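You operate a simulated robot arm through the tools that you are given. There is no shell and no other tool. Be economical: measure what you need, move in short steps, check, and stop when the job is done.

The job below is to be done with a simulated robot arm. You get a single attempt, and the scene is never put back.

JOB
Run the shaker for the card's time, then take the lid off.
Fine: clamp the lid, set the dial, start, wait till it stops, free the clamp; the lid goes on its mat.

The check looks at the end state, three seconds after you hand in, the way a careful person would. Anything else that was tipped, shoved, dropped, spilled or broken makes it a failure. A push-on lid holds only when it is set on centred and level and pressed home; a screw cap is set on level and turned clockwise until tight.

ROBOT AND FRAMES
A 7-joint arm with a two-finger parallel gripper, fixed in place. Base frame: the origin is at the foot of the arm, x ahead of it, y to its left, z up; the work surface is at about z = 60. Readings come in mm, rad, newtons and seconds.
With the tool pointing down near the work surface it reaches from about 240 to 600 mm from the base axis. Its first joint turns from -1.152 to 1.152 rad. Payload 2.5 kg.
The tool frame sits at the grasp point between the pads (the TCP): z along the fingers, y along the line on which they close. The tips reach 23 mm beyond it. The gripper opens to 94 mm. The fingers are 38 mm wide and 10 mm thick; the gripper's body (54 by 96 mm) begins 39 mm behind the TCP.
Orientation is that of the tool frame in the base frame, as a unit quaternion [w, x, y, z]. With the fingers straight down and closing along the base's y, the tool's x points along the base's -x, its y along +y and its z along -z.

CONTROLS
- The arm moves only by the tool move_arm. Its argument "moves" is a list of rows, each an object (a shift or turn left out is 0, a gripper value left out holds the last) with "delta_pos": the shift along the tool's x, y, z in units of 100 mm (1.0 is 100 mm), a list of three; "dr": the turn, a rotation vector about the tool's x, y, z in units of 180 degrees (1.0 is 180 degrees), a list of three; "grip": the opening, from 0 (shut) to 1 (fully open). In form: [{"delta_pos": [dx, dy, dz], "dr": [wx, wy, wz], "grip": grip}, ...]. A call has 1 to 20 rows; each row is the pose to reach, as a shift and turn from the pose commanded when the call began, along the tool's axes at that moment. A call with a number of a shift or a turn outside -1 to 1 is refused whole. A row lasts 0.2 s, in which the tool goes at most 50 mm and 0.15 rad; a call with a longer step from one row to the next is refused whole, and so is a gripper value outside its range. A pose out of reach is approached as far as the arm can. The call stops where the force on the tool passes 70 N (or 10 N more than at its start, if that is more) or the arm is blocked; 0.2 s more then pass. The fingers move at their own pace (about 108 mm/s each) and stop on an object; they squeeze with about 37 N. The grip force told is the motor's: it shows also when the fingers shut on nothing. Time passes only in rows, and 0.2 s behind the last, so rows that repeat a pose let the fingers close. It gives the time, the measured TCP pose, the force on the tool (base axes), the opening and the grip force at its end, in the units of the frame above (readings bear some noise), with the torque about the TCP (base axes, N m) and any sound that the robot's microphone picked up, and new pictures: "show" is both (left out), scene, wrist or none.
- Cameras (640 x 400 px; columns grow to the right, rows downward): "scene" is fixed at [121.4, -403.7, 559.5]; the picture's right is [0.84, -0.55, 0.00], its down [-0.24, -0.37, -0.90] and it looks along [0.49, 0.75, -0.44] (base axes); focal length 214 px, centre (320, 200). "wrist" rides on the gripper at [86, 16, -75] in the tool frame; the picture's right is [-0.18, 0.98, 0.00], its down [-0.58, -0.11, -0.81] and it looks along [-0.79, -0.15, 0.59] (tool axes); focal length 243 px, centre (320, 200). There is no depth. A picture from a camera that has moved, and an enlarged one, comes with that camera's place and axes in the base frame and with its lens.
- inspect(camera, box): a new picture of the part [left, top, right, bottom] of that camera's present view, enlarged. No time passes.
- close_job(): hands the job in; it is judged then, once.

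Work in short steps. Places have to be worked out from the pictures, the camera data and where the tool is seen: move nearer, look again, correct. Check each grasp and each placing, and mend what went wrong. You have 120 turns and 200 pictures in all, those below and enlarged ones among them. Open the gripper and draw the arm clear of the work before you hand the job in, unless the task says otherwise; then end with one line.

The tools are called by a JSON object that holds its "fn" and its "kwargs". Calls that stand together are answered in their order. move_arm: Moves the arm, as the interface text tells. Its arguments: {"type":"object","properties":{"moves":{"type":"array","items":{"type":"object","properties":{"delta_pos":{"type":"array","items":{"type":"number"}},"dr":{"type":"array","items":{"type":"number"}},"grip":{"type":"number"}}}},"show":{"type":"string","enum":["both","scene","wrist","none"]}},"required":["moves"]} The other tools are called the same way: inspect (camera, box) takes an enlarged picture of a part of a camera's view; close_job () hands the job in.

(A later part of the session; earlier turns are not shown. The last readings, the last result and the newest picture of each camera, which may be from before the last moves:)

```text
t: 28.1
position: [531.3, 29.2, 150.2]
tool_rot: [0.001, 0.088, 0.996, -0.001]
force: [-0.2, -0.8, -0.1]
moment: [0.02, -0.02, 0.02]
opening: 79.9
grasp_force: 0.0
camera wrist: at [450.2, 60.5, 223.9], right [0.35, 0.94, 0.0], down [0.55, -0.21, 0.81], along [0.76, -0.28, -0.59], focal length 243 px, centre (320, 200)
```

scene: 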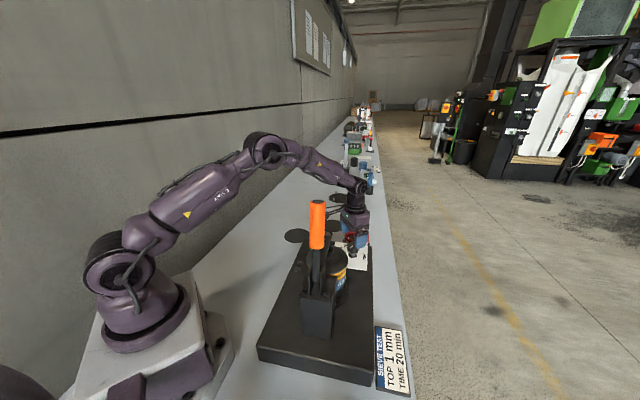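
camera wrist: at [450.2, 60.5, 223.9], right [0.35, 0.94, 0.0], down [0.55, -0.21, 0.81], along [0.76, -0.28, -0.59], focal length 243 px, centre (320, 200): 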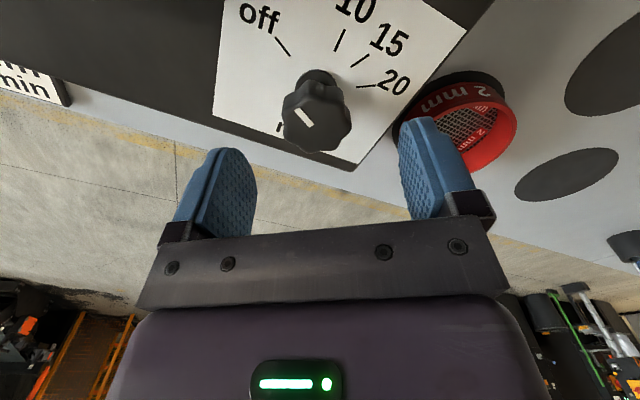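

Aligned within about 3 mm. I descend to the knob with a small lateral correction and close.

{"fn": "move_arm", "kwargs": {"moves": [{"delta_pos": [0, -0.02, 0.3]}, {"delta_pos": [0, -0.02, 0.5]}, {"delta_pos": [0, -0.02, 0.58]}, {"delta_pos": [0, -0.02, 0.58], "grip": 0.3}, {"delta_pos": [0, -0.02, 0.58], "grip": 0.3}, {"delta_pos": [0, -0.02, 0.58], "grip": 0.3}]}}

```text
t: 29.5
position: [532.6, 23.4, 90.1]
tool_rot: [0.002, 0.088, 0.996, 0.0]
force: [5.7, 0.7, -4.2]
moment: [0.02, 0.45, 0.01]
opening: 42.1
grasp_force: 45.2
camera wrist: at [450.6, 57.1, 166.4], right [0.35, 0.94, 0.0], down [0.55, -0.21, 0.81], along [0.76, -0.28, -0.59], focal length 243 px, centre (320, 200)
```

scene: 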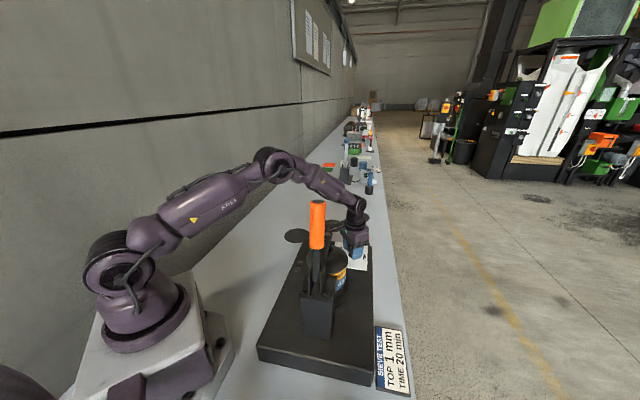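
wrist: 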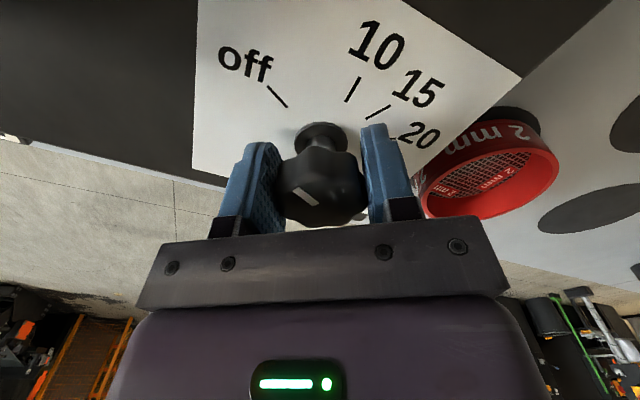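

Knob is gripped at 42 mm. I turn the first 65° clockwise and check.

{"fn": "move_arm", "kwargs": {"moves": [{"dr": [0, 0, 0.04]}, {"dr": [0, 0, 0.08]}, {"dr": [0, 0, 0.12]}, {"dr": [0, 0, 0.16]}, {"dr": [0, 0, 0.2]}, {"dr": [0, 0, 0.24]}, {"dr": [0, 0, 0.28]}, {"dr": [0, 0, 0.32]}, {"dr": [0, 0, 0.36]}, {"dr": [0, 0, 0.36]}]}}

```text
t: 31.7
position: [534.6, 25.5, 92.7]
tool_rot: [0.006, 0.608, 0.794, 0.004]
force: [45.0, 19.8, -25.7]
moment: [-0.84, 1.01, 0.17]
opening: 42.4
grasp_force: 45.3
camera wrist: at [527.0, 115.9, 167.0], right [1.0, 0.08, 0.01], down [0.03, -0.59, 0.81], along [0.07, -0.8, -0.59], focal length 243 px, centre (320, 200)
```

scene: 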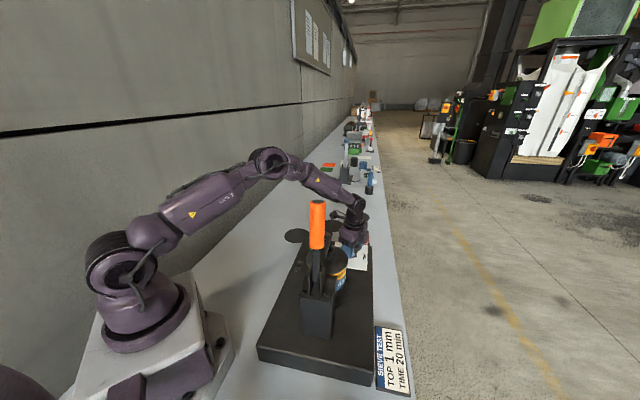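
wrist: 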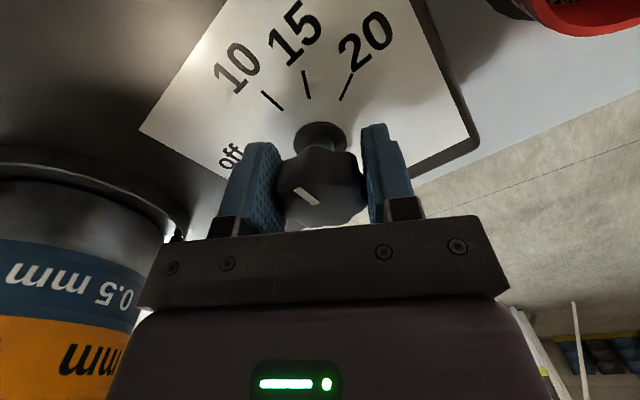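

The pointer follows, now near 10. Side force of about 45 N suggests a slight off-centre, so I ease that and continue the remaining 64°.

{"fn": "move_arm", "kwargs": {"moves": [{"delta_pos": [0.005, 0.022, -0.015], "dr": [0, 0, 0.02]}, {"delta_pos": [0.005, 0.022, -0.015], "dr": [0, 0, 0.06]}, {"delta_pos": [0.005, 0.022, -0.015], "dr": [0, 0, 0.1]}, {"delta_pos": [0.005, 0.022, -0.015], "dr": [0, 0, 0.14]}, {"delta_pos": [0.005, 0.022, -0.015], "dr": [0, 0, 0.18]}]}}

```text
t: 32.9
position: [535.4, 22.8, 93.9]
tool_rot: [0.005, 0.807, 0.591, 0.003]
force: [41.3, 2.1, -28.3]
moment: [0.78, 0.81, 0.05]
opening: 41.8
grasp_force: 45.4
camera wrist: at [576.4, 103.6, 169.0], right [0.88, -0.47, 0.01], down [-0.29, -0.52, 0.81], along [-0.37, -0.71, -0.59], focal length 243 px, centre (320, 200)
```

scene: 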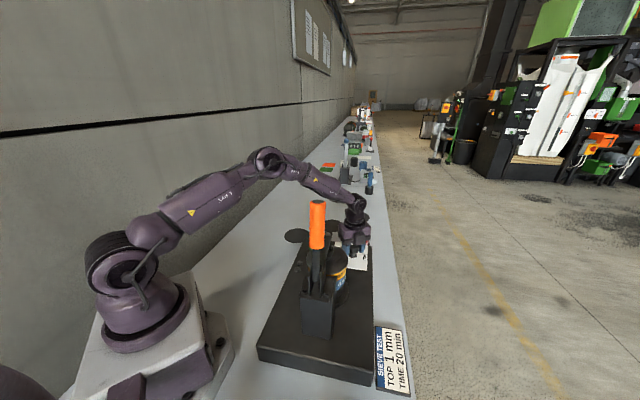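
wrist: 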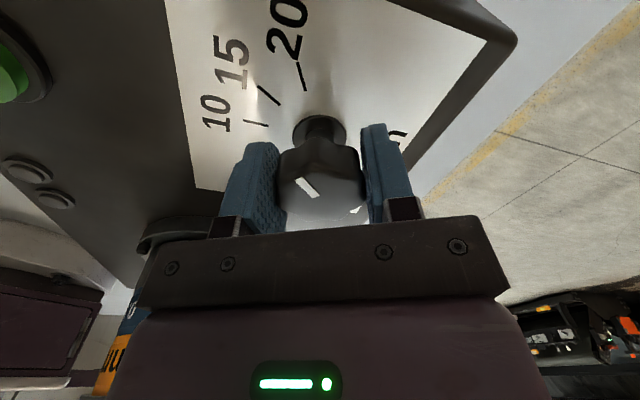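

Now around 15. I continue the last ~31° to 20.

{"fn": "move_arm", "kwargs": {"moves": [{"delta_pos": [0.006, 0.02, -0.01], "dr": [0, 0, 0.04]}, {"delta_pos": [0.006, 0.02, -0.01], "dr": [0, 0, 0.08]}, {"delta_pos": [0.006, 0.02, -0.01], "dr": [0, 0, 0.12]}, {"delta_pos": [0.006, 0.02, -0.01], "dr": [0, 0, 0.15]}, {"delta_pos": [0.006, 0.02, -0.01], "dr": [0, 0, 0.173]}, {"delta_pos": [0.006, 0.02, -0.01], "dr": [0, 0, 0.173]}]}}

```text
t: 34.3
position: [535.3, 23.4, 94.1]
tool_rot: [0.002, 0.935, 0.353, -0.001]
force: [-1.4, -20.4, -5.1]
moment: [0.79, -0.5, 0.19]
opening: 41.5
grasp_force: 44.5
camera wrist: at [611.4, 70.9, 168.8], right [0.51, -0.86, 0.0], down [-0.51, -0.3, 0.81], along [-0.69, -0.41, -0.59], focal length 243 px, centre (320, 200)
```

scene: 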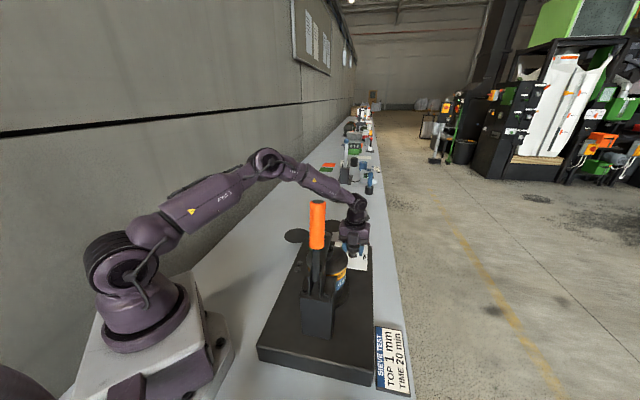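
wrist: 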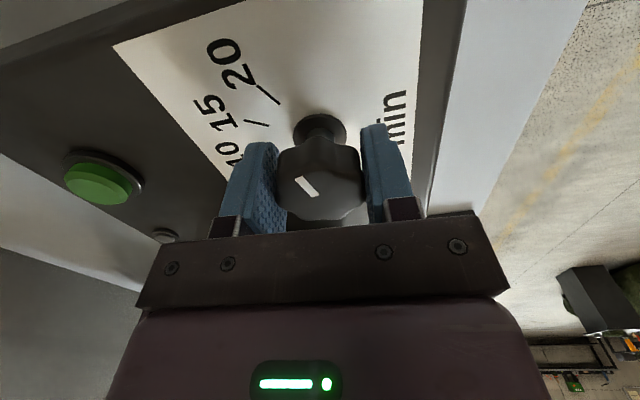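

Pointer appears to line up with the 20 tick. I release and lift to verify.

{"fn": "move_arm", "kwargs": {"moves": [{"grip": 0.62}, {"grip": 0.62}, {"delta_pos": [0, 0, -0.3], "grip": 0.62}, {"delta_pos": [0, 0, -0.6], "grip": 0.62}, {"delta_pos": [0, 0, -1.0], "grip": 0.62}, {"delta_pos": [0, 0, -1.0], "grip": 0.62}], "show": "wrist"}}

{"fn": "inspect", "kwargs": {"camera": "wrist", "box": [140, 0, 440, 150]}}

```text
t: 35.7
position: [535.4, 26.5, 194.4]
tool_rot: [0.001, 0.935, 0.356, 0.001]
force: [-0.6, -0.2, -0.1]
moment: [-0.02, 0.0, -0.02]
opening: 58.1
grasp_force: 0.1
camera wrist: at [612.0, 73.6, 269.1], right [0.51, -0.86, 0.0], down [-0.51, -0.3, 0.81], along [-0.69, -0.42, -0.59], focal length 243 px, centre (320, 200)
```

wrist: 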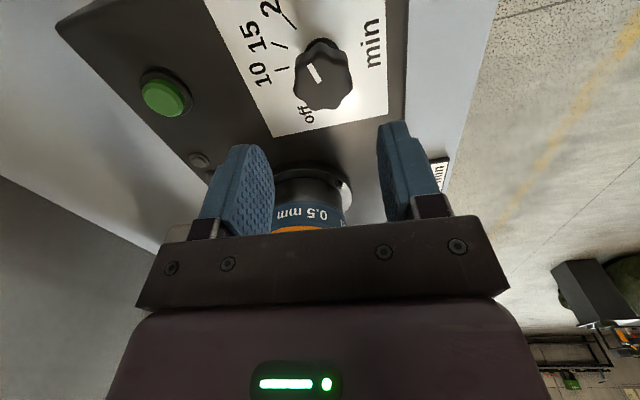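

```text
2.13 times, centred on (290, 75) of wrist
camera zoom: at [612.0, 73.6, 269.1], right [0.51, -0.86, 0.0], down [-0.51, -0.3, 0.81], along [-0.69, -0.42, -0.59], focal length 518 px, centre (384, 467)
```

zoom: 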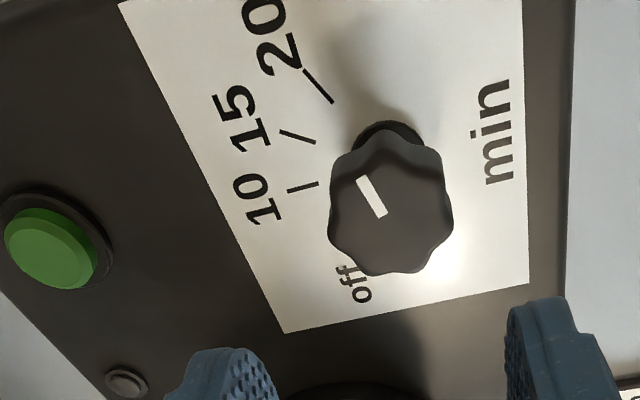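

To check the pointer precisely I'll yaw so the camera looks along the 20 direction; then tick, hub and pointer should be collinear.

{"fn": "move_arm", "kwargs": {"moves": [{"delta_pos": [0, 0, -0.1], "dr": [0, 0, -0.04]}, {"delta_pos": [0, 0, -0.2], "dr": [0, 0, -0.08]}, {"delta_pos": [0, 0, -0.3], "dr": [0, 0, -0.12]}, {"delta_pos": [0, 0, -0.4], "dr": [0, 0, -0.16]}, {"delta_pos": [0, 0, -0.4], "dr": [0, 0, -0.16]}], "show": "none"}}

{"fn": "inspect", "kwargs": {"camera": "wrist", "box": [200, 0, 440, 150]}}

```text
t: 36.9
position: [534.7, 27.6, 235.0]
tool_rot: [0.001, 0.817, 0.577, 0.0]
force: [-0.3, 0.5, -0.2]
moment: [-0.02, 0.01, 0.02]
opening: 58.4
grasp_force: 0.0
```

```text
2.67 times, centred on (320, 75) of wrist
camera zoom: at [580.1, 104.2, 309.3], right [0.86, -0.5, 0.0], down [-0.3, -0.51, 0.81], along [-0.4, -0.7, -0.59], focal length 647 px, centre (320, 533)
```

zoom: 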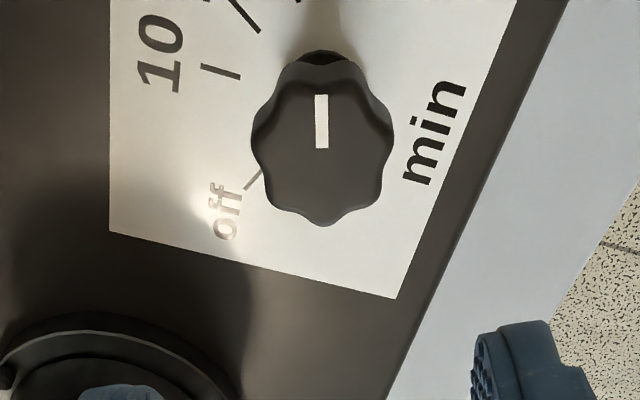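

The view shows the pointer at ≈60° while the 20 tick is at ≈71° (off 200°, 10 at 136°), so it overshot by about 11°. I re-grip as before and turn back 11°.

{"fn": "move_arm", "kwargs": {"moves": [{"delta_pos": [0, 0, 0.1], "dr": [0, 0, 0.04]}, {"delta_pos": [0, 0, 0.2], "dr": [0, 0, 0.08]}, {"delta_pos": [0, 0, 0.3], "dr": [0, 0, 0.12]}, {"delta_pos": [0, 0, 0.5], "dr": [0, 0, 0.16]}, {"delta_pos": [0, 0, 0.8], "dr": [0, 0, 0.16]}, {"delta_pos": [0, 0, 0.8], "dr": [0, 0, 0.16]}], "show": "none"}}

{"fn": "move_arm", "kwargs": {"moves": [{"delta_pos": [0, 0, 0.3]}, {"delta_pos": [0, 0, 0.6]}, {"delta_pos": [0, 0, 0.6], "grip": 0.3}, {"delta_pos": [0, 0, 0.6], "grip": 0.3}, {"delta_pos": [0, 0, 0.6], "grip": 0.3}], "show": "wrist"}}

```text
t: 38.3
position: [534.6, 26.5, 153.9]
tool_rot: [0.0, 0.935, 0.355, 0.001]
force: [0.5, -0.2, 0.1]
moment: [0.01, 0.0, 0.03]
opening: 58.3
grasp_force: 0.0
```

```text
t: 39.5
position: [536.9, 24.9, 93.9]
tool_rot: [0.001, 0.935, 0.355, 0.001]
force: [10.3, -12.1, -2.8]
moment: [0.84, 0.12, 0.0]
opening: 41.9
grasp_force: 45.0
camera wrist: at [612.1, 71.9, 169.4], right [0.51, -0.86, 0.0], down [-0.51, -0.3, 0.81], along [-0.69, -0.42, -0.59], focal length 243 px, centre (320, 200)
```

wrist: 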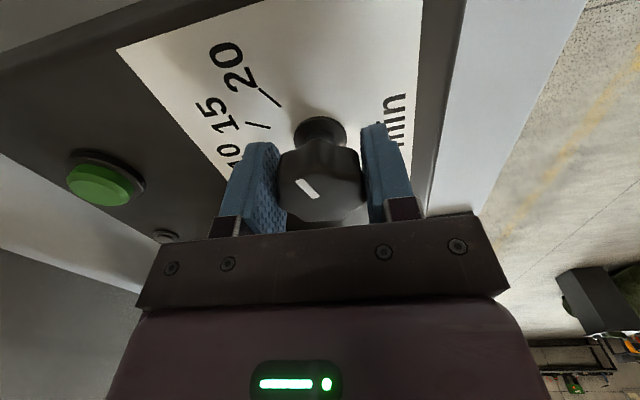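

Pointer unchanged while gripped. I turn back 11° counter-clockwise.

{"fn": "move_arm", "kwargs": {"moves": [{"dr": [0, 0, -0.03]}, {"dr": [0, 0, -0.061]}, {"dr": [0, 0, -0.061]}, {"dr": [0, 0, -0.061], "grip": 0.62}, {"dr": [0, 0, -0.061], "grip": 0.62}, {"delta_pos": [0, 0, -0.3], "dr": [0, 0, -0.061], "grip": 0.62}, {"delta_pos": [0, 0, -0.7], "dr": [0, 0, -0.061], "grip": 0.62}, {"delta_pos": [0, 0, -1.0], "dr": [0, 0, -0.1], "grip": 0.62}, {"delta_pos": [0, 0, -1.0], "dr": [0, 0, -0.1], "grip": 0.62}], "show": "none"}}

{"fn": "inspect", "kwargs": {"camera": "wrist", "box": [200, 0, 440, 150]}}

```text
t: 41.5
position: [535.2, 25.1, 194.5]
tool_rot: [0.001, 0.867, 0.498, 0.001]
force: [-0.6, 0.0, 0.4]
moment: [-0.03, -0.01, 0.0]
opening: 58.2
grasp_force: 0.1
```

```text
2.67 times, centred on (320, 75) of wrist
camera zoom: at [593.0, 93.9, 269.6], right [0.76, -0.66, 0.0], down [-0.39, -0.45, 0.81], along [-0.53, -0.61, -0.59], focal length 647 px, centre (320, 533)
```

zoom: 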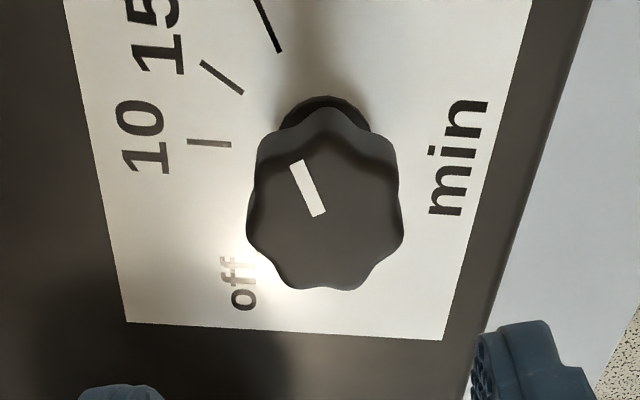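

The pointer now lies at ≈71°, parallel with the 20 tick. Next is the green start button at about (437,134,65); I move over it with the fingers shut.

{"fn": "move_arm", "kwargs": {"moves": [{"delta_pos": [0.1, -0.3, -0.1], "dr": [0, 0, -0.04], "grip": 0}, {"delta_pos": [0.2, -0.6, -0.2], "dr": [0, 0, -0.08], "grip": 0}, {"delta_pos": [0.32, -1.0, -0.2], "dr": [0, 0, -0.12], "grip": 0}, {"delta_pos": [0.32, -1.0, -0.2], "dr": [0, 0, -0.16], "grip": 0}, {"delta_pos": [0.32, -1.0, -0.2], "dr": [0, 0, -0.2], "grip": 0}, {"delta_pos": [0.32, -1.0, -0.2], "dr": [0, 0, -0.24], "grip": 0}, {"delta_pos": [0.32, -1.0, -0.2], "dr": [0, 0, -0.28], "grip": 0}, {"delta_pos": [0.32, -1.0, -0.2], "dr": [0, 0, -0.32], "grip": 0}, {"delta_pos": [0.32, -1.0, -0.2], "dr": [0, 0, -0.32], "grip": 0}], "show": "wrist"}}

```text
t: 43.5
position: [465.5, 103.5, 213.3]
tool_rot: [0.001, 0.52, 0.854, 0.0]
force: [-0.8, -0.3, -0.1]
moment: [0.0, 0.01, 0.03]
opening: 0.0
grasp_force: 37.3
camera wrist: at [440.4, 190.8, 289.3], right [0.96, 0.29, 0.0], down [0.17, -0.57, 0.81], along [0.23, -0.77, -0.59], focal length 243 px, centre (320, 200)
```

wrist: 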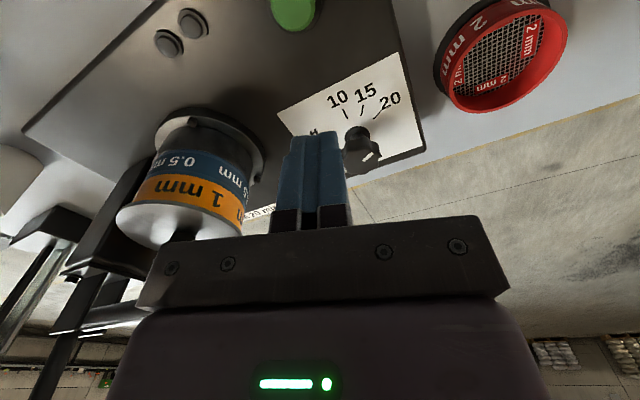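

Seen from the other side, the top sieve's label reads 1 mm. The button is near (438,131). I move over it and lower.

{"fn": "move_arm", "kwargs": {"moves": [{"delta_pos": [0.2, -0.06, 0.1], "grip": 0}, {"delta_pos": [0.37, -0.12, 0.3], "grip": 0}, {"delta_pos": [0.37, -0.12, 0.7], "grip": 0}, {"delta_pos": [0.37, -0.12, 0.7], "grip": 0}], "show": "wrist"}}

```text
t: 44.5
position: [436.4, 132.0, 143.7]
tool_rot: [0.001, 0.521, 0.853, 0.0]
force: [-0.4, -0.3, 0.1]
moment: [0.0, -0.02, 0.01]
opening: 0.0
grasp_force: 36.9
camera wrist: at [411.1, 217.5, 219.0], right [0.96, 0.29, 0.0], down [0.17, -0.57, 0.81], along [0.23, -0.77, -0.59], focal length 243 px, centre (320, 200)
```

wrist: 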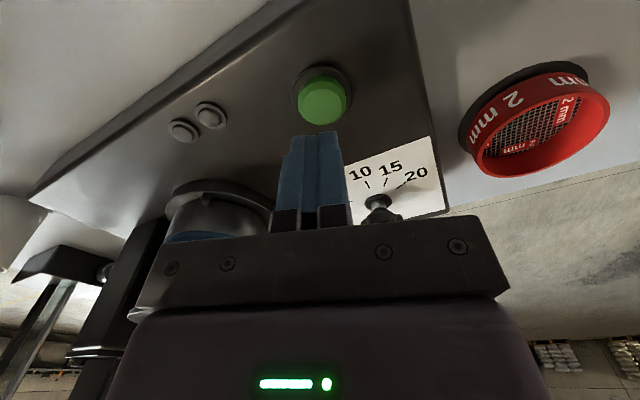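

Nearly centred. I lower to just above the button, then press in small steps.

{"fn": "move_arm", "kwargs": {"moves": [{"delta_pos": [-0.03, 0.02, 0.2], "grip": 0}, {"delta_pos": [-0.03, 0.02, 0.36], "grip": 0}, {"delta_pos": [-0.03, 0.02, 0.42], "grip": 0}, {"delta_pos": [-0.03, 0.02, 0.46], "grip": 0}, {"delta_pos": [-0.03, 0.02, 0.48], "grip": 0}, {"delta_pos": [-0.03, 0.02, 0.5], "grip": 0}], "show": "wrist"}}

```text
t: 45.9
position: [440.2, 130.2, 93.5]
tool_rot: [0.001, 0.521, 0.853, 0.0]
force: [0.5, -0.1, 2.8]
moment: [-0.01, 0.03, -0.02]
opening: 0.0
grasp_force: 37.0
heard: click
camera wrist: at [416.2, 216.1, 169.3], right [0.96, 0.29, 0.0], down [0.17, -0.57, 0.81], along [0.23, -0.77, -0.59], focal length 243 px, centre (320, 200)
```

wrist: 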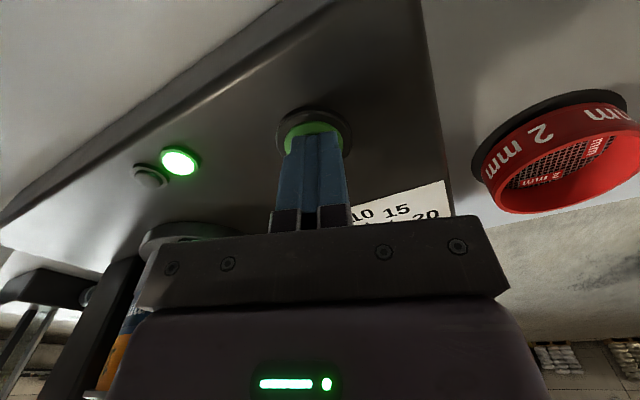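

Click heard and the green lamp is lit: running. I lift clear and wait.

{"fn": "move_arm", "kwargs": {"moves": [{"delta_pos": [0, 0, -0.4]}, {"delta_pos": [0, 0, -0.8]}, {"delta_pos": [0, 0, -1.0]}, {"delta_pos": [0, 0, -1.0]}, {"delta_pos": [0, 0, -1.0]}, {"delta_pos": [0, 0, -1.0]}, {"delta_pos": [0, 0, -1.0]}, {"delta_pos": [0, 0, -1.0]}, {"delta_pos": [0, 0, -1.0]}, {"delta_pos": [0, 0, -1.0]}]}}

```text
t: 48.1
position: [440.9, 129.4, 193.0]
tool_rot: [0.002, 0.52, 0.854, 0.0]
force: [0.3, -0.8, 0.0]
moment: [0.0, 0.04, -0.02]
opening: 0.0
grasp_force: 37.3
camera wrist: at [417.2, 215.7, 268.4], right [0.96, 0.29, 0.0], down [0.17, -0.57, 0.81], along [0.23, -0.77, -0.59], focal length 243 px, centre (320, 200)
```

scene: 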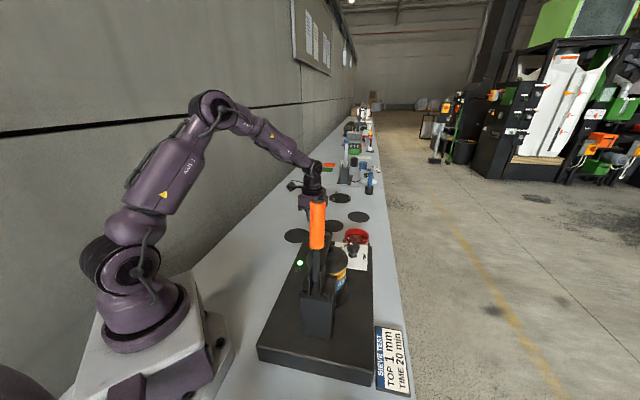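
wrist: 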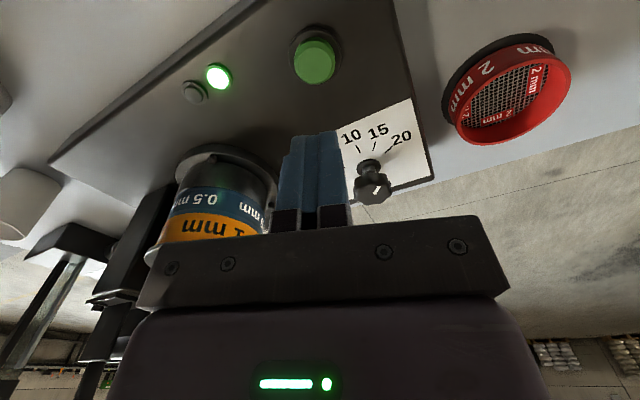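

Running lamp is on. I wait in place.

{"fn": "move_arm", "kwargs": {"moves": [{}, {}, {}, {}, {}, {}, {}, {}, {}, {}, {}, {}, {}, {}, {}, {}, {}, {}, {}, {}], "show": "none"}}

{"fn": "move_arm", "kwargs": {"moves": [{}, {}, {}, {}, {}, {}, {}, {}, {}, {}, {}, {}, {}, {}, {}, {}, {}, {}, {}, {}], "show": "wrist"}}

```text
t: 52.3
position: [442.3, 129.0, 194.7]
tool_rot: [0.002, 0.521, 0.854, 0.001]
force: [0.5, 0.0, 0.5]
moment: [-0.01, 0.01, 0.0]
opening: 0.0
grasp_force: 37.1
```

```text
t: 56.5
position: [442.8, 129.0, 192.6]
tool_rot: [0.002, 0.521, 0.853, 0.001]
force: [0.1, 0.5, -0.2]
moment: [0.04, -0.01, 0.03]
opening: 0.1
grasp_force: 36.8
camera wrist: at [417.2, 215.7, 268.4], right [0.96, 0.29, 0.0], down [0.17, -0.57, 0.81], along [0.23, -0.77, -0.59], focal length 243 px, centre (320, 200)
```

wrist: 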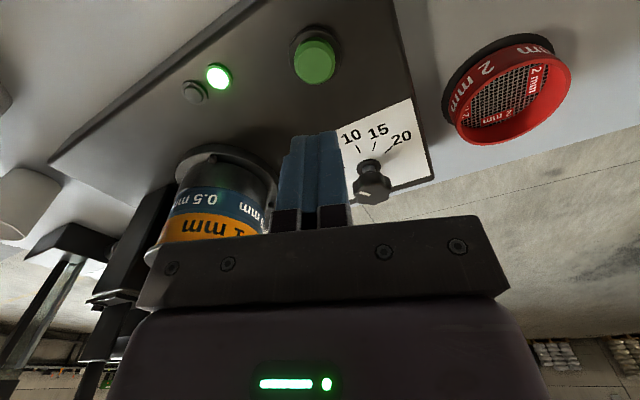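

The dial is counting down and the lamp is still on. I keep waiting.

{"fn": "move_arm", "kwargs": {"moves": [{}, {}, {}, {}, {}, {}, {}, {}, {}, {}, {}, {}, {}, {}, {}, {}, {}, {}, {}, {}], "show": "none"}}

{"fn": "move_arm", "kwargs": {"moves": [{}, {}, {}, {}, {}, {}, {}, {}, {}, {}, {}, {}, {}, {}, {}, {}, {}, {}, {}, {}], "show": "wrist"}}

```text
t: 60.7
position: [441.3, 130.5, 193.7]
tool_rot: [0.002, 0.521, 0.853, 0.0]
force: [0.2, -0.6, 0.4]
moment: [0.05, 0.03, 0.01]
opening: 0.0
grasp_force: 37.4
```

```text
t: 64.9
position: [441.9, 129.7, 192.6]
tool_rot: [0.001, 0.521, 0.853, 0.001]
force: [0.2, -0.8, 0.0]
moment: [0.01, 0.03, -0.01]
opening: 0.0
grasp_force: 37.2
camera wrist: at [417.2, 215.7, 268.4], right [0.96, 0.29, 0.0], down [0.17, -0.57, 0.81], along [0.23, -0.77, -0.59], focal length 243 px, centre (320, 200)
```

wrist: 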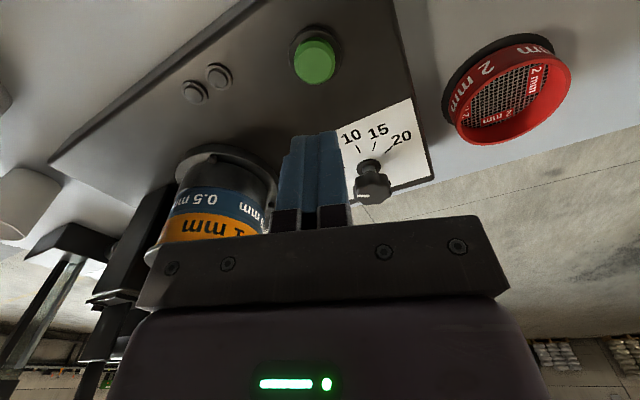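

The lamp is off. I'll check the scene for the stopped state.

{"fn": "inspect", "kwargs": {"camera": "scene", "box": [250, 180, 400, 340]}}

{"fn": "inspect", "kwargs": {"camera": "wrist", "box": [140, 30, 440, 240]}}

```text
2.50 times, centred on (325, 260) of scene
camera zoom: at [121.4, -403.7, 559.5], right [0.84, -0.55, 0.0], down [-0.24, -0.37, -0.9], along [0.49, 0.75, -0.44], focal length 536 px, centre (308, 50)
```

zoom: 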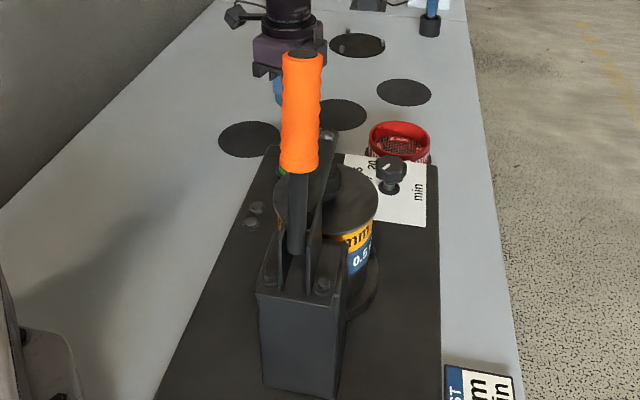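

```text
1.90 times, centred on (290, 135) of wrist
camera zoom: at [417.2, 215.7, 268.4], right [0.96, 0.29, 0.0], down [0.17, -0.57, 0.81], along [0.23, -0.77, -0.59], focal length 462 px, centre (377, 324)
```

zoom: 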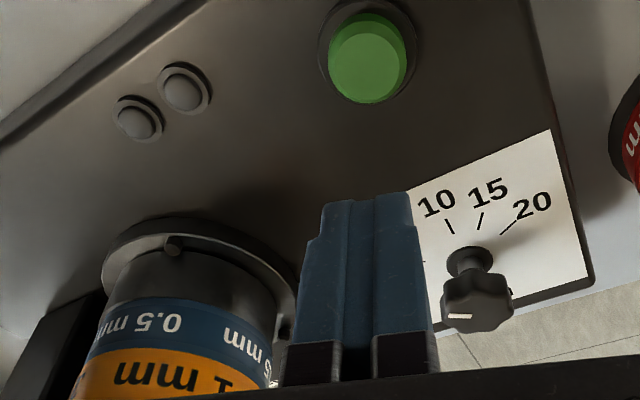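

The pointer has returned to off and the lamp is out, so the run finished. Next I free the clamp: rise and yaw back toward 45°.

{"fn": "move_arm", "kwargs": {"moves": [{"delta_pos": [0, 0, -0.5]}, {"delta_pos": [0, 0, -1.0], "dr": [0, 0, -0.04]}, {"delta_pos": [0, 0, -1.0], "dr": [0, 0, -0.08]}, {"delta_pos": [0, 0, -1.0], "dr": [0, 0, -0.12]}, {"delta_pos": [0, 0, -1.0], "dr": [0, 0, -0.16]}, {"delta_pos": [0, 0, -1.0], "dr": [0, 0, -0.2]}, {"delta_pos": [0, 0, -1.0], "dr": [0, 0, -0.24]}, {"delta_pos": [0, 0, -1.0], "dr": [0, 0, -0.28]}, {"delta_pos": [0, 0, -1.0], "dr": [0, 0, -0.32]}, {"delta_pos": [0, 0, -1.0], "dr": [0, 0, -0.349]}], "show": "none"}}

```text
t: 67.1
position: [440.1, 130.5, 293.6]
tool_rot: [0.002, -0.001, 1.0, 0.0]
force: [0.5, 0.6, -0.2]
moment: [-0.03, 0.02, 0.02]
opening: 0.1
grasp_force: 37.4
```

{"fn": "move_arm", "kwargs": {"moves": [{"delta_pos": [0.1, -0.1, -0.4], "dr": [0, 0, -0.04]}, {"delta_pos": [0.2, -0.2, -0.8], "dr": [0, 0, -0.08]}, {"delta_pos": [0.4, -0.4, -1.0], "dr": [0, 0, -0.12]}, {"delta_pos": [0.6, -0.7, -1.0], "dr": [0, 0, -0.16]}, {"delta_pos": [0.7, -1.0, -1.0], "dr": [0, 0, -0.2]}, {"delta_pos": [0.7, -1.0, -1.0], "dr": [0, 0, -0.25]}, {"delta_pos": [0.7, -1.0, -1.0], "dr": [0, 0, -0.25]}], "show": "none"}}

```text
refused: row 6 steps farther than a row can; nothing moved
```

{"fn": "move_arm", "kwargs": {"moves": [{"delta_pos": [0.1, -0.1, -0.4], "dr": [0, 0, -0.04]}, {"delta_pos": [0.2, -0.2, -0.8], "dr": [0, 0, -0.08]}, {"delta_pos": [0.4, -0.4, -1.0], "dr": [0, 0, -0.12]}, {"delta_pos": [0.6, -0.7, -1.0], "dr": [0, 0, -0.16]}, {"delta_pos": [0.7, -1.0, -1.0], "dr": [0, 0, -0.205]}, {"delta_pos": [0.7, -1.0, -1.0], "dr": [0, 0, -0.25]}, {"delta_pos": [0.7, -1.0, -1.0], "dr": [0, 0, -0.25]}], "show": "none"}}

```text
t: 68.7
position: [368.5, 31.1, 394.4]
tool_rot: [0.0, -0.383, 0.924, -0.001]
force: [0.0, 0.5, 0.8]
moment: [0.01, -0.04, 0.02]
opening: 0.2
grasp_force: 36.8
```

{"fn": "move_arm", "kwargs": {"moves": [{"delta_pos": [0, -0.1, -0.45], "grip": 0.75}, {"delta_pos": [0.2, -0.3, -0.9], "grip": 0.75}, {"delta_pos": [0.5, -0.5, -0.9], "grip": 0.75}, {"delta_pos": [0.8, -0.61, -0.9], "grip": 0.75}, {"delta_pos": [0.8, -0.61, -0.9], "grip": 0.75}], "show": "none"}}

{"fn": "move_arm", "kwargs": {"moves": [{"delta_pos": [0.4, 0, 0]}, {"delta_pos": [0.82, 0, 0]}, {"delta_pos": [0.82, 0, 0.2]}, {"delta_pos": [0.82, 0, 0.2]}]}}

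```text
refused: row 2 steps farther than a row can; nothing moved
```

```text
t: 69.7
position: [311.7, -28.6, 372.9]
tool_rot: [0.0, -0.383, 0.924, -0.001]
force: [0.5, 0.7, 0.1]
moment: [-0.01, -0.01, 0.0]
opening: 0.3
grasp_force: 36.8
camera wrist: at [240.7, -76.1, 447.9], right [-0.56, 0.83, 0.0], down [0.49, 0.33, 0.81], along [0.67, 0.46, -0.59], focal length 243 px, centre (320, 200)
```

scene: 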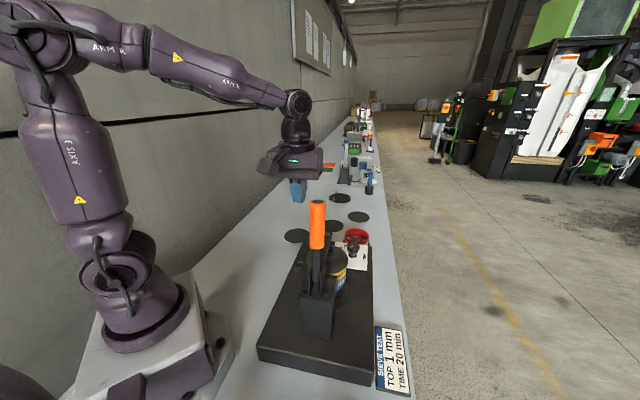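
wrist: 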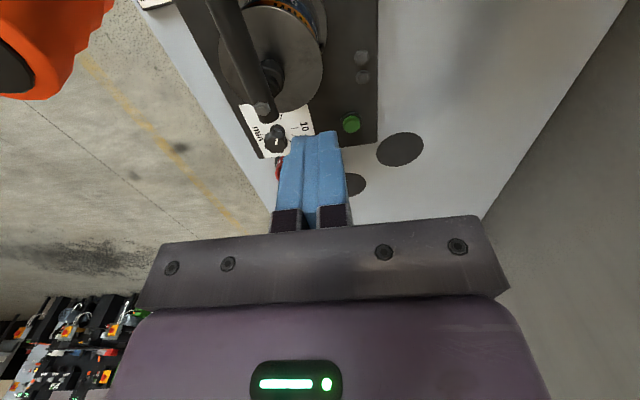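

The first of the two calls was refused, so the second ran alone; luckily it stayed clear of the handle. Now I go up first, then over the handle with the gripper opened.

{"fn": "move_arm", "kwargs": {"moves": [{"delta_pos": [0, 0, -0.5], "grip": 0.75}, {"delta_pos": [0, 0, -1.0], "grip": 0.75}, {"delta_pos": [0.3, -0.2, -1.0], "grip": 0.75}, {"delta_pos": [0.6, -0.4, -1.0], "grip": 0.75}, {"delta_pos": [0.8, -0.59, -1.0], "grip": 0.75}, {"delta_pos": [0.8, -0.59, -1.0], "grip": 0.75}]}}

```text
t: 71.1
position: [298.5, -130.9, 472.9]
tool_rot: [0.0, -0.382, 0.924, -0.001]
force: [-0.1, 0.0, 0.2]
moment: [0.0, -0.01, 0.02]
opening: 70.5
grasp_force: 0.0
camera wrist: at [227.2, -177.0, 547.8], right [-0.56, 0.83, 0.0], down [0.49, 0.33, 0.81], along [0.67, 0.46, -0.59], focal length 243 px, centre (320, 200)
```

scene: 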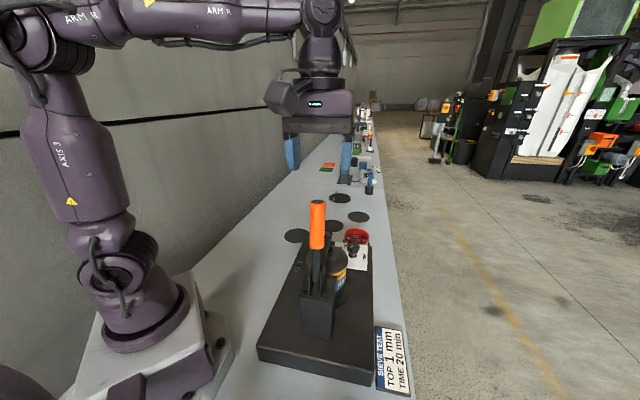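
wrist: 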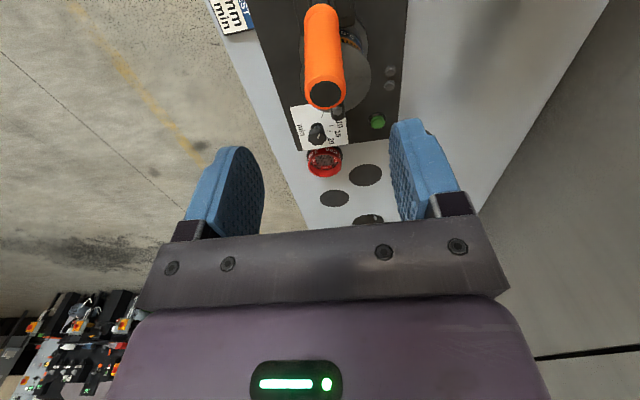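

Handle end lies 4 mm toward +tool-y from the axis. I correct, descend around it and grip.

{"fn": "move_arm", "kwargs": {"moves": [{"delta_pos": [0, 0.04, 0.3]}, {"delta_pos": [0, 0.04, 0.6]}, {"delta_pos": [0, 0.04, 0.85]}, {"delta_pos": [-0.01, 0.04, 0.98]}, {"delta_pos": [-0.01, 0.04, 0.98], "grip": 0.15}, {"delta_pos": [-0.01, 0.04, 0.98], "grip": 0.15}, {"delta_pos": [-0.01, 0.04, 0.98], "grip": 0.15}], "show": "wrist"}}

```text
t: 72.7
position: [296.7, -125.2, 375.2]
tool_rot: [0.002, -0.382, 0.924, -0.004]
force: [28.5, -27.4, -13.8]
moment: [0.62, 0.51, 0.04]
opening: 31.6
grasp_force: 19.6
camera wrist: at [223.5, -171.6, 449.8], right [-0.56, 0.83, -0.01], down [0.48, 0.34, 0.81], along [0.67, 0.45, -0.59], focal length 243 px, centre (320, 200)
```

wrist: 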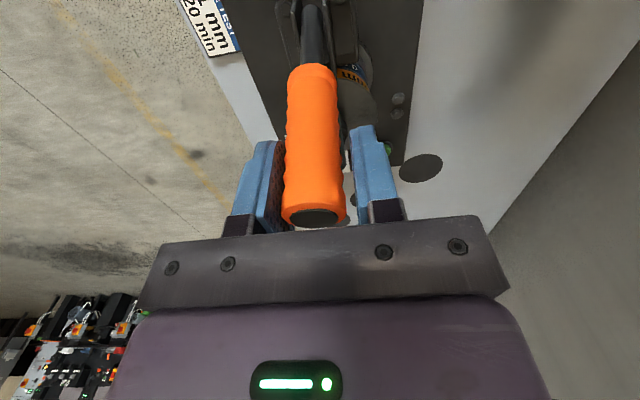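

One pad bears first (lateral −39 N), so the handle sits about 3 mm toward −y. I shift so both pads seat.

{"fn": "move_arm", "kwargs": {"moves": [{"delta_pos": [0, -0.02, 0], "grip": 0.15}, {"delta_pos": [0, -0.035, 0], "grip": 0.15}, {"delta_pos": [0, -0.035, 0], "grip": 0.15}], "show": "none"}}

```text
t: 73.5
position: [297.7, -125.7, 374.3]
tool_rot: [0.001, -0.382, 0.924, -0.001]
force: [17.9, -23.0, -12.9]
moment: [0.29, 0.51, 0.0]
opening: 27.2
grasp_force: 14.8
```

{"fn": "move_arm", "kwargs": {"moves": [{"delta_pos": [0, -0.02, 0], "grip": 0.15}, {"delta_pos": [0, -0.02, 0], "grip": 0.12}, {"delta_pos": [0, -0.02, 0], "grip": 0.12}], "show": "none"}}

```text
t: 74.3
position: [299.5, -124.8, 375.1]
tool_rot: [-0.001, -0.384, 0.923, 0.002]
force: [-12.9, 2.3, -2.9]
moment: [-0.89, -0.62, -0.02]
opening: 26.7
grasp_force: 45.1
```

Solid grip (26.7 mm, 45 N). I pull the handle back along the arc.

{"fn": "move_arm", "kwargs": {"moves": [{"delta_pos": [0.075, 0.005, -0.005]}, {"delta_pos": [0.15, 0.01, -0.008]}, {"delta_pos": [0.22, 0.01, -0.006]}, {"delta_pos": [0.29, 0.01, -0.001]}, {"delta_pos": [0.36, 0.01, 0.008]}, {"delta_pos": [0.429, 0.01, 0.021]}]}}

```text
t: 75.7
position: [267.8, -157.1, 375.0]
tool_rot: [0.004, -0.382, 0.924, -0.001]
force: [3.9, 10.4, 27.8]
moment: [1.86, -0.39, -0.28]
opening: 27.0
grasp_force: 44.9
camera wrist: at [195.6, -203.8, 449.9], right [-0.56, 0.83, 0.0], down [0.48, 0.33, 0.81], along [0.67, 0.46, -0.59], focal length 243 px, centre (320, 200)
```

scene: 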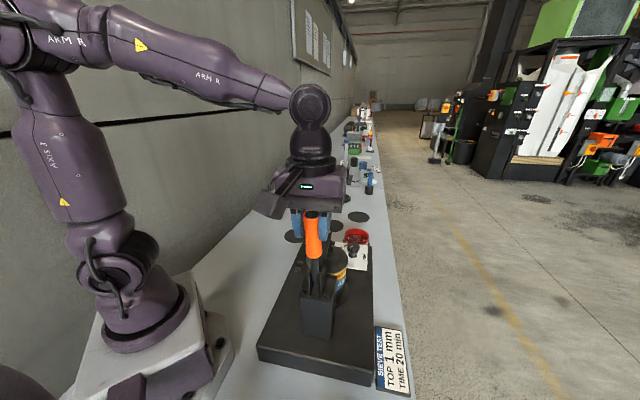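
wrist: 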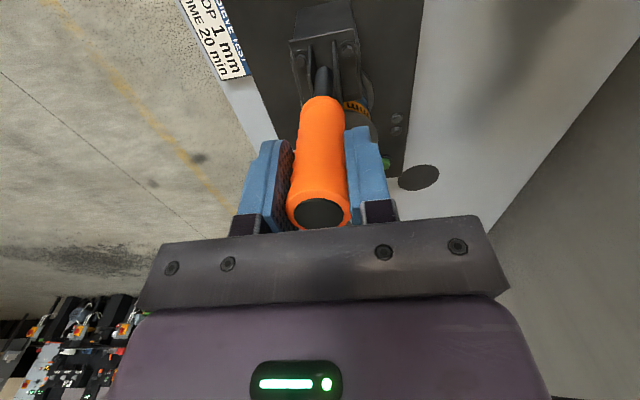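

The handle follows. I continue down the arc.

{"fn": "move_arm", "kwargs": {"moves": [{"delta_pos": [0.069, 0, -0.003]}, {"delta_pos": [0.125, 0, 0.014]}, {"delta_pos": [0.18, 0, 0.032]}, {"delta_pos": [0.235, 0, 0.055]}, {"delta_pos": [0.289, 0, 0.082]}, {"delta_pos": [0.341, 0, 0.11]}, {"delta_pos": [0.392, 0, 0.141]}, {"delta_pos": [0.442, 0, 0.176]}, {"delta_pos": [0.491, 0, 0.214]}]}}

```text
t: 77.7
position: [232.8, -192.3, 353.8]
tool_rot: [0.0, -0.382, 0.924, -0.001]
force: [-20.9, 7.4, 42.0]
moment: [1.97, -0.48, 0.37]
opening: 27.0
grasp_force: 44.4
camera wrist: at [160.3, -239.4, 428.1], right [-0.56, 0.83, 0.0], down [0.49, 0.33, 0.81], along [0.67, 0.45, -0.59], focal length 243 px, centre (320, 200)
```

scene: 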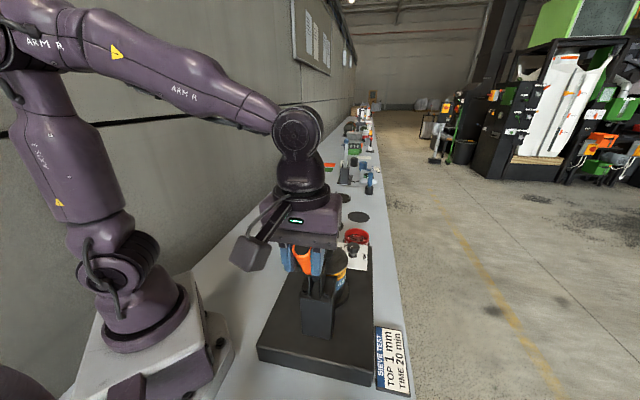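
wrist: 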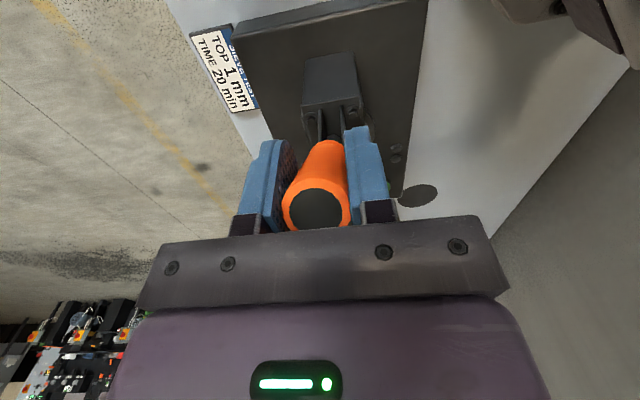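

Still following with moderate force. I complete the arc down to ~27°.

{"fn": "move_arm", "kwargs": {"moves": [{"delta_pos": [0.05, 0.01, 0.03]}, {"delta_pos": [0.098, 0.01, 0.066]}, {"delta_pos": [0.142, 0.01, 0.105]}, {"delta_pos": [0.185, 0.01, 0.145]}, {"delta_pos": [0.225, 0.01, 0.188]}, {"delta_pos": [0.264, 0.01, 0.232]}, {"delta_pos": [0.3, 0.01, 0.278]}, {"delta_pos": [0.336, 0.01, 0.326]}, {"delta_pos": [0.37, 0.01, 0.375]}, {"delta_pos": [0.4, 0.01, 0.425]}]}}

```text
t: 79.9
position: [204.3, -220.2, 309.7]
tool_rot: [0.0, -0.382, 0.924, -0.001]
force: [-11.8, -5.7, 17.0]
moment: [1.78, -0.66, 0.74]
opening: 26.3
grasp_force: 44.9
camera wrist: at [132.4, -267.3, 384.8], right [-0.56, 0.83, 0.0], down [0.49, 0.33, 0.81], along [0.67, 0.45, -0.59], focal length 243 px, centre (320, 200)
```

scene: 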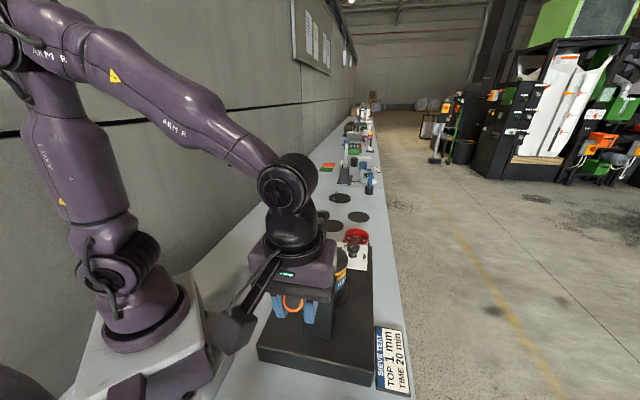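
wrist: 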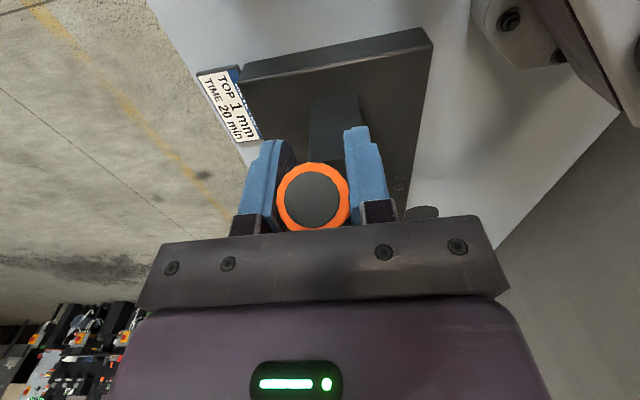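

Near the original open position. I go a few mm further, release and lift off.

{"fn": "move_arm", "kwargs": {"moves": [{"delta_pos": [0.02, 0, 0.04]}, {"delta_pos": [0.035, 0, 0.07]}, {"delta_pos": [0.035, 0, 0.07], "grip": 0.8}, {"delta_pos": [0.035, 0, 0.07], "grip": 0.8}, {"delta_pos": [0.035, 0, 0.07], "grip": 0.8}, {"delta_pos": [0.035, 0, -0.4], "grip": 0.8}, {"delta_pos": [0.035, 0, -0.8], "grip": 0.8}, {"delta_pos": [0.035, 0, -1.0], "grip": 0.8}, {"delta_pos": [0.035, 0, -1.0], "grip": 0.8}]}}

```text
t: 81.9
position: [203.3, -223.8, 410.3]
tool_rot: [0.001, -0.382, 0.924, -0.001]
force: [-0.1, -0.1, -0.4]
moment: [-0.01, 0.02, -0.01]
opening: 75.2
grasp_force: 0.1
camera wrist: at [130.6, -271.7, 484.9], right [-0.56, 0.83, 0.0], down [0.49, 0.33, 0.81], along [0.67, 0.46, -0.59], focal length 243 px, centre (320, 200)
```

scene: 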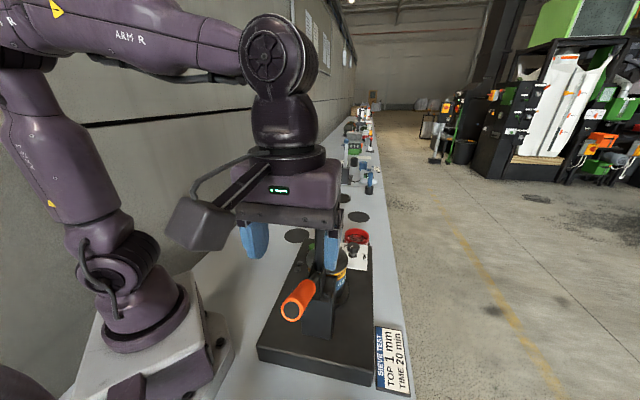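
wrist: 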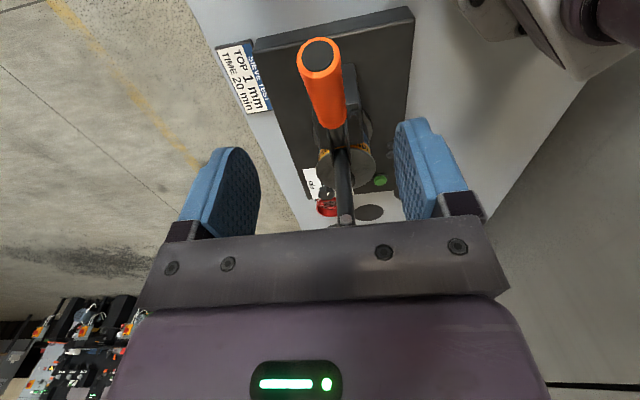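

The clamp is open, back in its starting place. The upright clamp foot reaches to s≈196 at z≈335, close to the lid axis, so I'll take the lid knob with the tool leaning about 20° away, camera on the far side. First I rise and travel over.

{"fn": "move_arm", "kwargs": {"moves": [{"delta_pos": [0, 0, -0.4]}, {"delta_pos": [0, 0, -0.8]}, {"delta_pos": [-0.3, 0.1, -0.9]}, {"delta_pos": [-0.6, 0.3, -0.9]}, {"delta_pos": [-0.9, 0.5, -0.9], "dr": [0, 0, 0.04]}, {"delta_pos": [-1.0, 0.7, -0.9], "dr": [0, 0, 0.08]}, {"delta_pos": [-1.0, 0.9, -0.9], "dr": [0, 0, 0.12]}, {"delta_pos": [-1.0, 1.0, -0.9], "dr": [0, 0, 0.16]}, {"delta_pos": [-1.0, 1.0, -0.9], "dr": [0, 0, 0.2]}, {"delta_pos": [-1.0, 1.0, -0.9], "dr": [0, 0, 0.25]}], "show": "none"}}

```text
refused: row 10 steps farther than a row can; nothing moved
```

{"fn": "move_arm", "kwargs": {"moves": [{"delta_pos": [0, 0, -0.4]}, {"delta_pos": [0, 0, -0.8]}, {"delta_pos": [-0.3, 0.1, -0.9]}, {"delta_pos": [-0.6, 0.3, -0.9]}, {"delta_pos": [-0.9, 0.5, -0.9], "dr": [0, 0, 0.045]}, {"delta_pos": [-1.0, 0.7, -0.9], "dr": [0, 0, 0.09]}, {"delta_pos": [-1.0, 0.9, -0.9], "dr": [0, 0, 0.135]}, {"delta_pos": [-1.0, 1.0, -0.9], "dr": [0, 0, 0.18]}, {"delta_pos": [-1.0, 1.0, -0.9], "dr": [0, 0, 0.22]}, {"delta_pos": [-1.0, 1.0, -0.9], "dr": [0, 0, 0.25]}], "show": "none"}}

```text
t: 84.1
position: [202.5, -79.8, 498.2]
tool_rot: [0.001, 0.002, 1.0, 0.0]
force: [-0.7, -0.1, 0.3]
moment: [-0.02, 0.0, 0.02]
opening: 75.4
grasp_force: 0.1
```

{"fn": "move_arm", "kwargs": {"moves": [{"delta_pos": [-0.35, 0.3, 0]}, {"delta_pos": [-0.7, 0.6, 0]}, {"delta_pos": [-1.0, 0.9, 0]}, {"delta_pos": [-1.0, 1.0, 0]}], "show": "none"}}

{"fn": "move_arm", "kwargs": {"moves": [{"delta_pos": [-0.35, 0.35, 0]}, {"delta_pos": [-0.7, 0.7, 0]}, {"delta_pos": [-0.8, 1.0, 0]}, {"delta_pos": [-0.8, 1.0, 0]}], "show": "wrist"}}

```text
t: 85.1
position: [300.5, 21.6, 499.0]
tool_rot: [0.001, 0.0, 1.0, 0.0]
force: [-0.5, -0.1, -0.2]
moment: [0.0, -0.02, -0.01]
opening: 75.2
grasp_force: 0.0
```

```text
t: 86.1
position: [380.2, 122.7, 497.6]
tool_rot: [0.001, 0.0, 1.0, 0.0]
force: [-1.3, -0.2, -0.2]
moment: [0.05, 0.0, 0.02]
opening: 75.0
grasp_force: 0.0
camera wrist: at [295.4, 140.9, 573.9], right [0.18, 0.98, 0.0], down [0.58, -0.11, 0.81], along [0.79, -0.15, -0.59], focal length 243 px, centre (320, 200)
```

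wrist: 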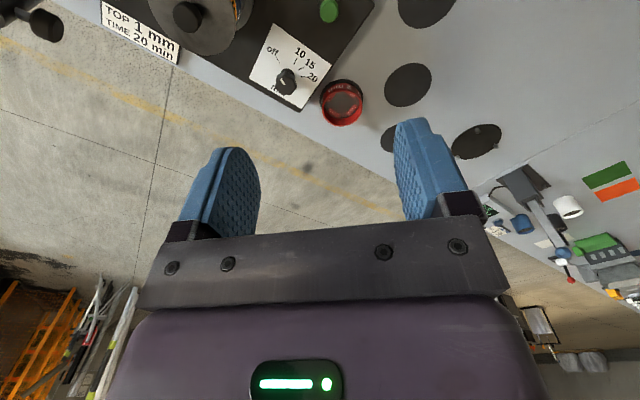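

I need a proper view of the mats; I shift left.

{"fn": "move_arm", "kwargs": {"moves": [{"delta_pos": [0.2, 0.4, 0]}, {"delta_pos": [0.4, 0.8, 0]}, {"delta_pos": [0.6, 1.0, 0]}, {"delta_pos": [0.6, 1.0, 0]}], "show": "wrist"}}

{"fn": "inspect", "kwargs": {"camera": "wrist", "box": [220, 0, 460, 150]}}

```text
t: 87.1
position: [321.2, 221.2, 500.0]
tool_rot: [0.001, 0.0, 1.0, 0.0]
force: [-0.2, 0.0, -0.7]
moment: [0.01, -0.03, -0.02]
opening: 75.3
grasp_force: 0.0
camera wrist: at [235.4, 240.6, 574.8], right [0.18, 0.98, 0.0], down [0.58, -0.11, 0.81], along [0.79, -0.15, -0.59], focal length 243 px, centre (320, 200)
```

wrist: 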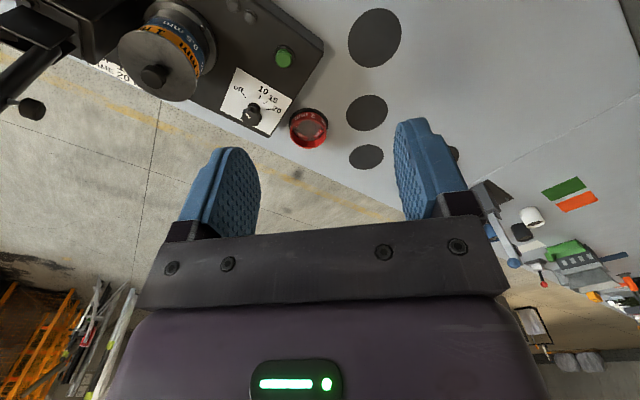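

```text
2.67 times, centred on (340, 75) of wrist
camera zoom: at [235.4, 240.6, 574.8], right [0.18, 0.98, 0.0], down [0.58, -0.11, 0.81], along [0.79, -0.15, -0.59], focal length 647 px, centre (267, 533)
```

zoom: 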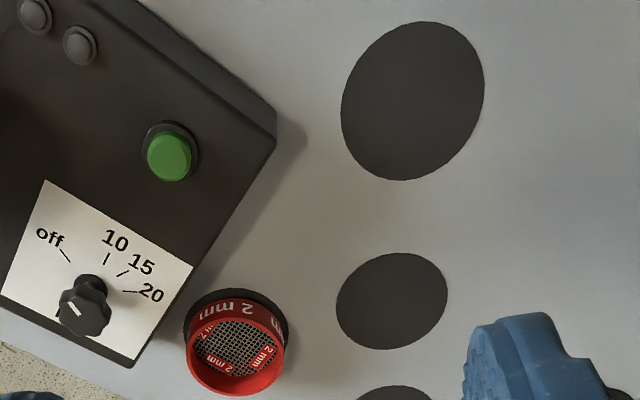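

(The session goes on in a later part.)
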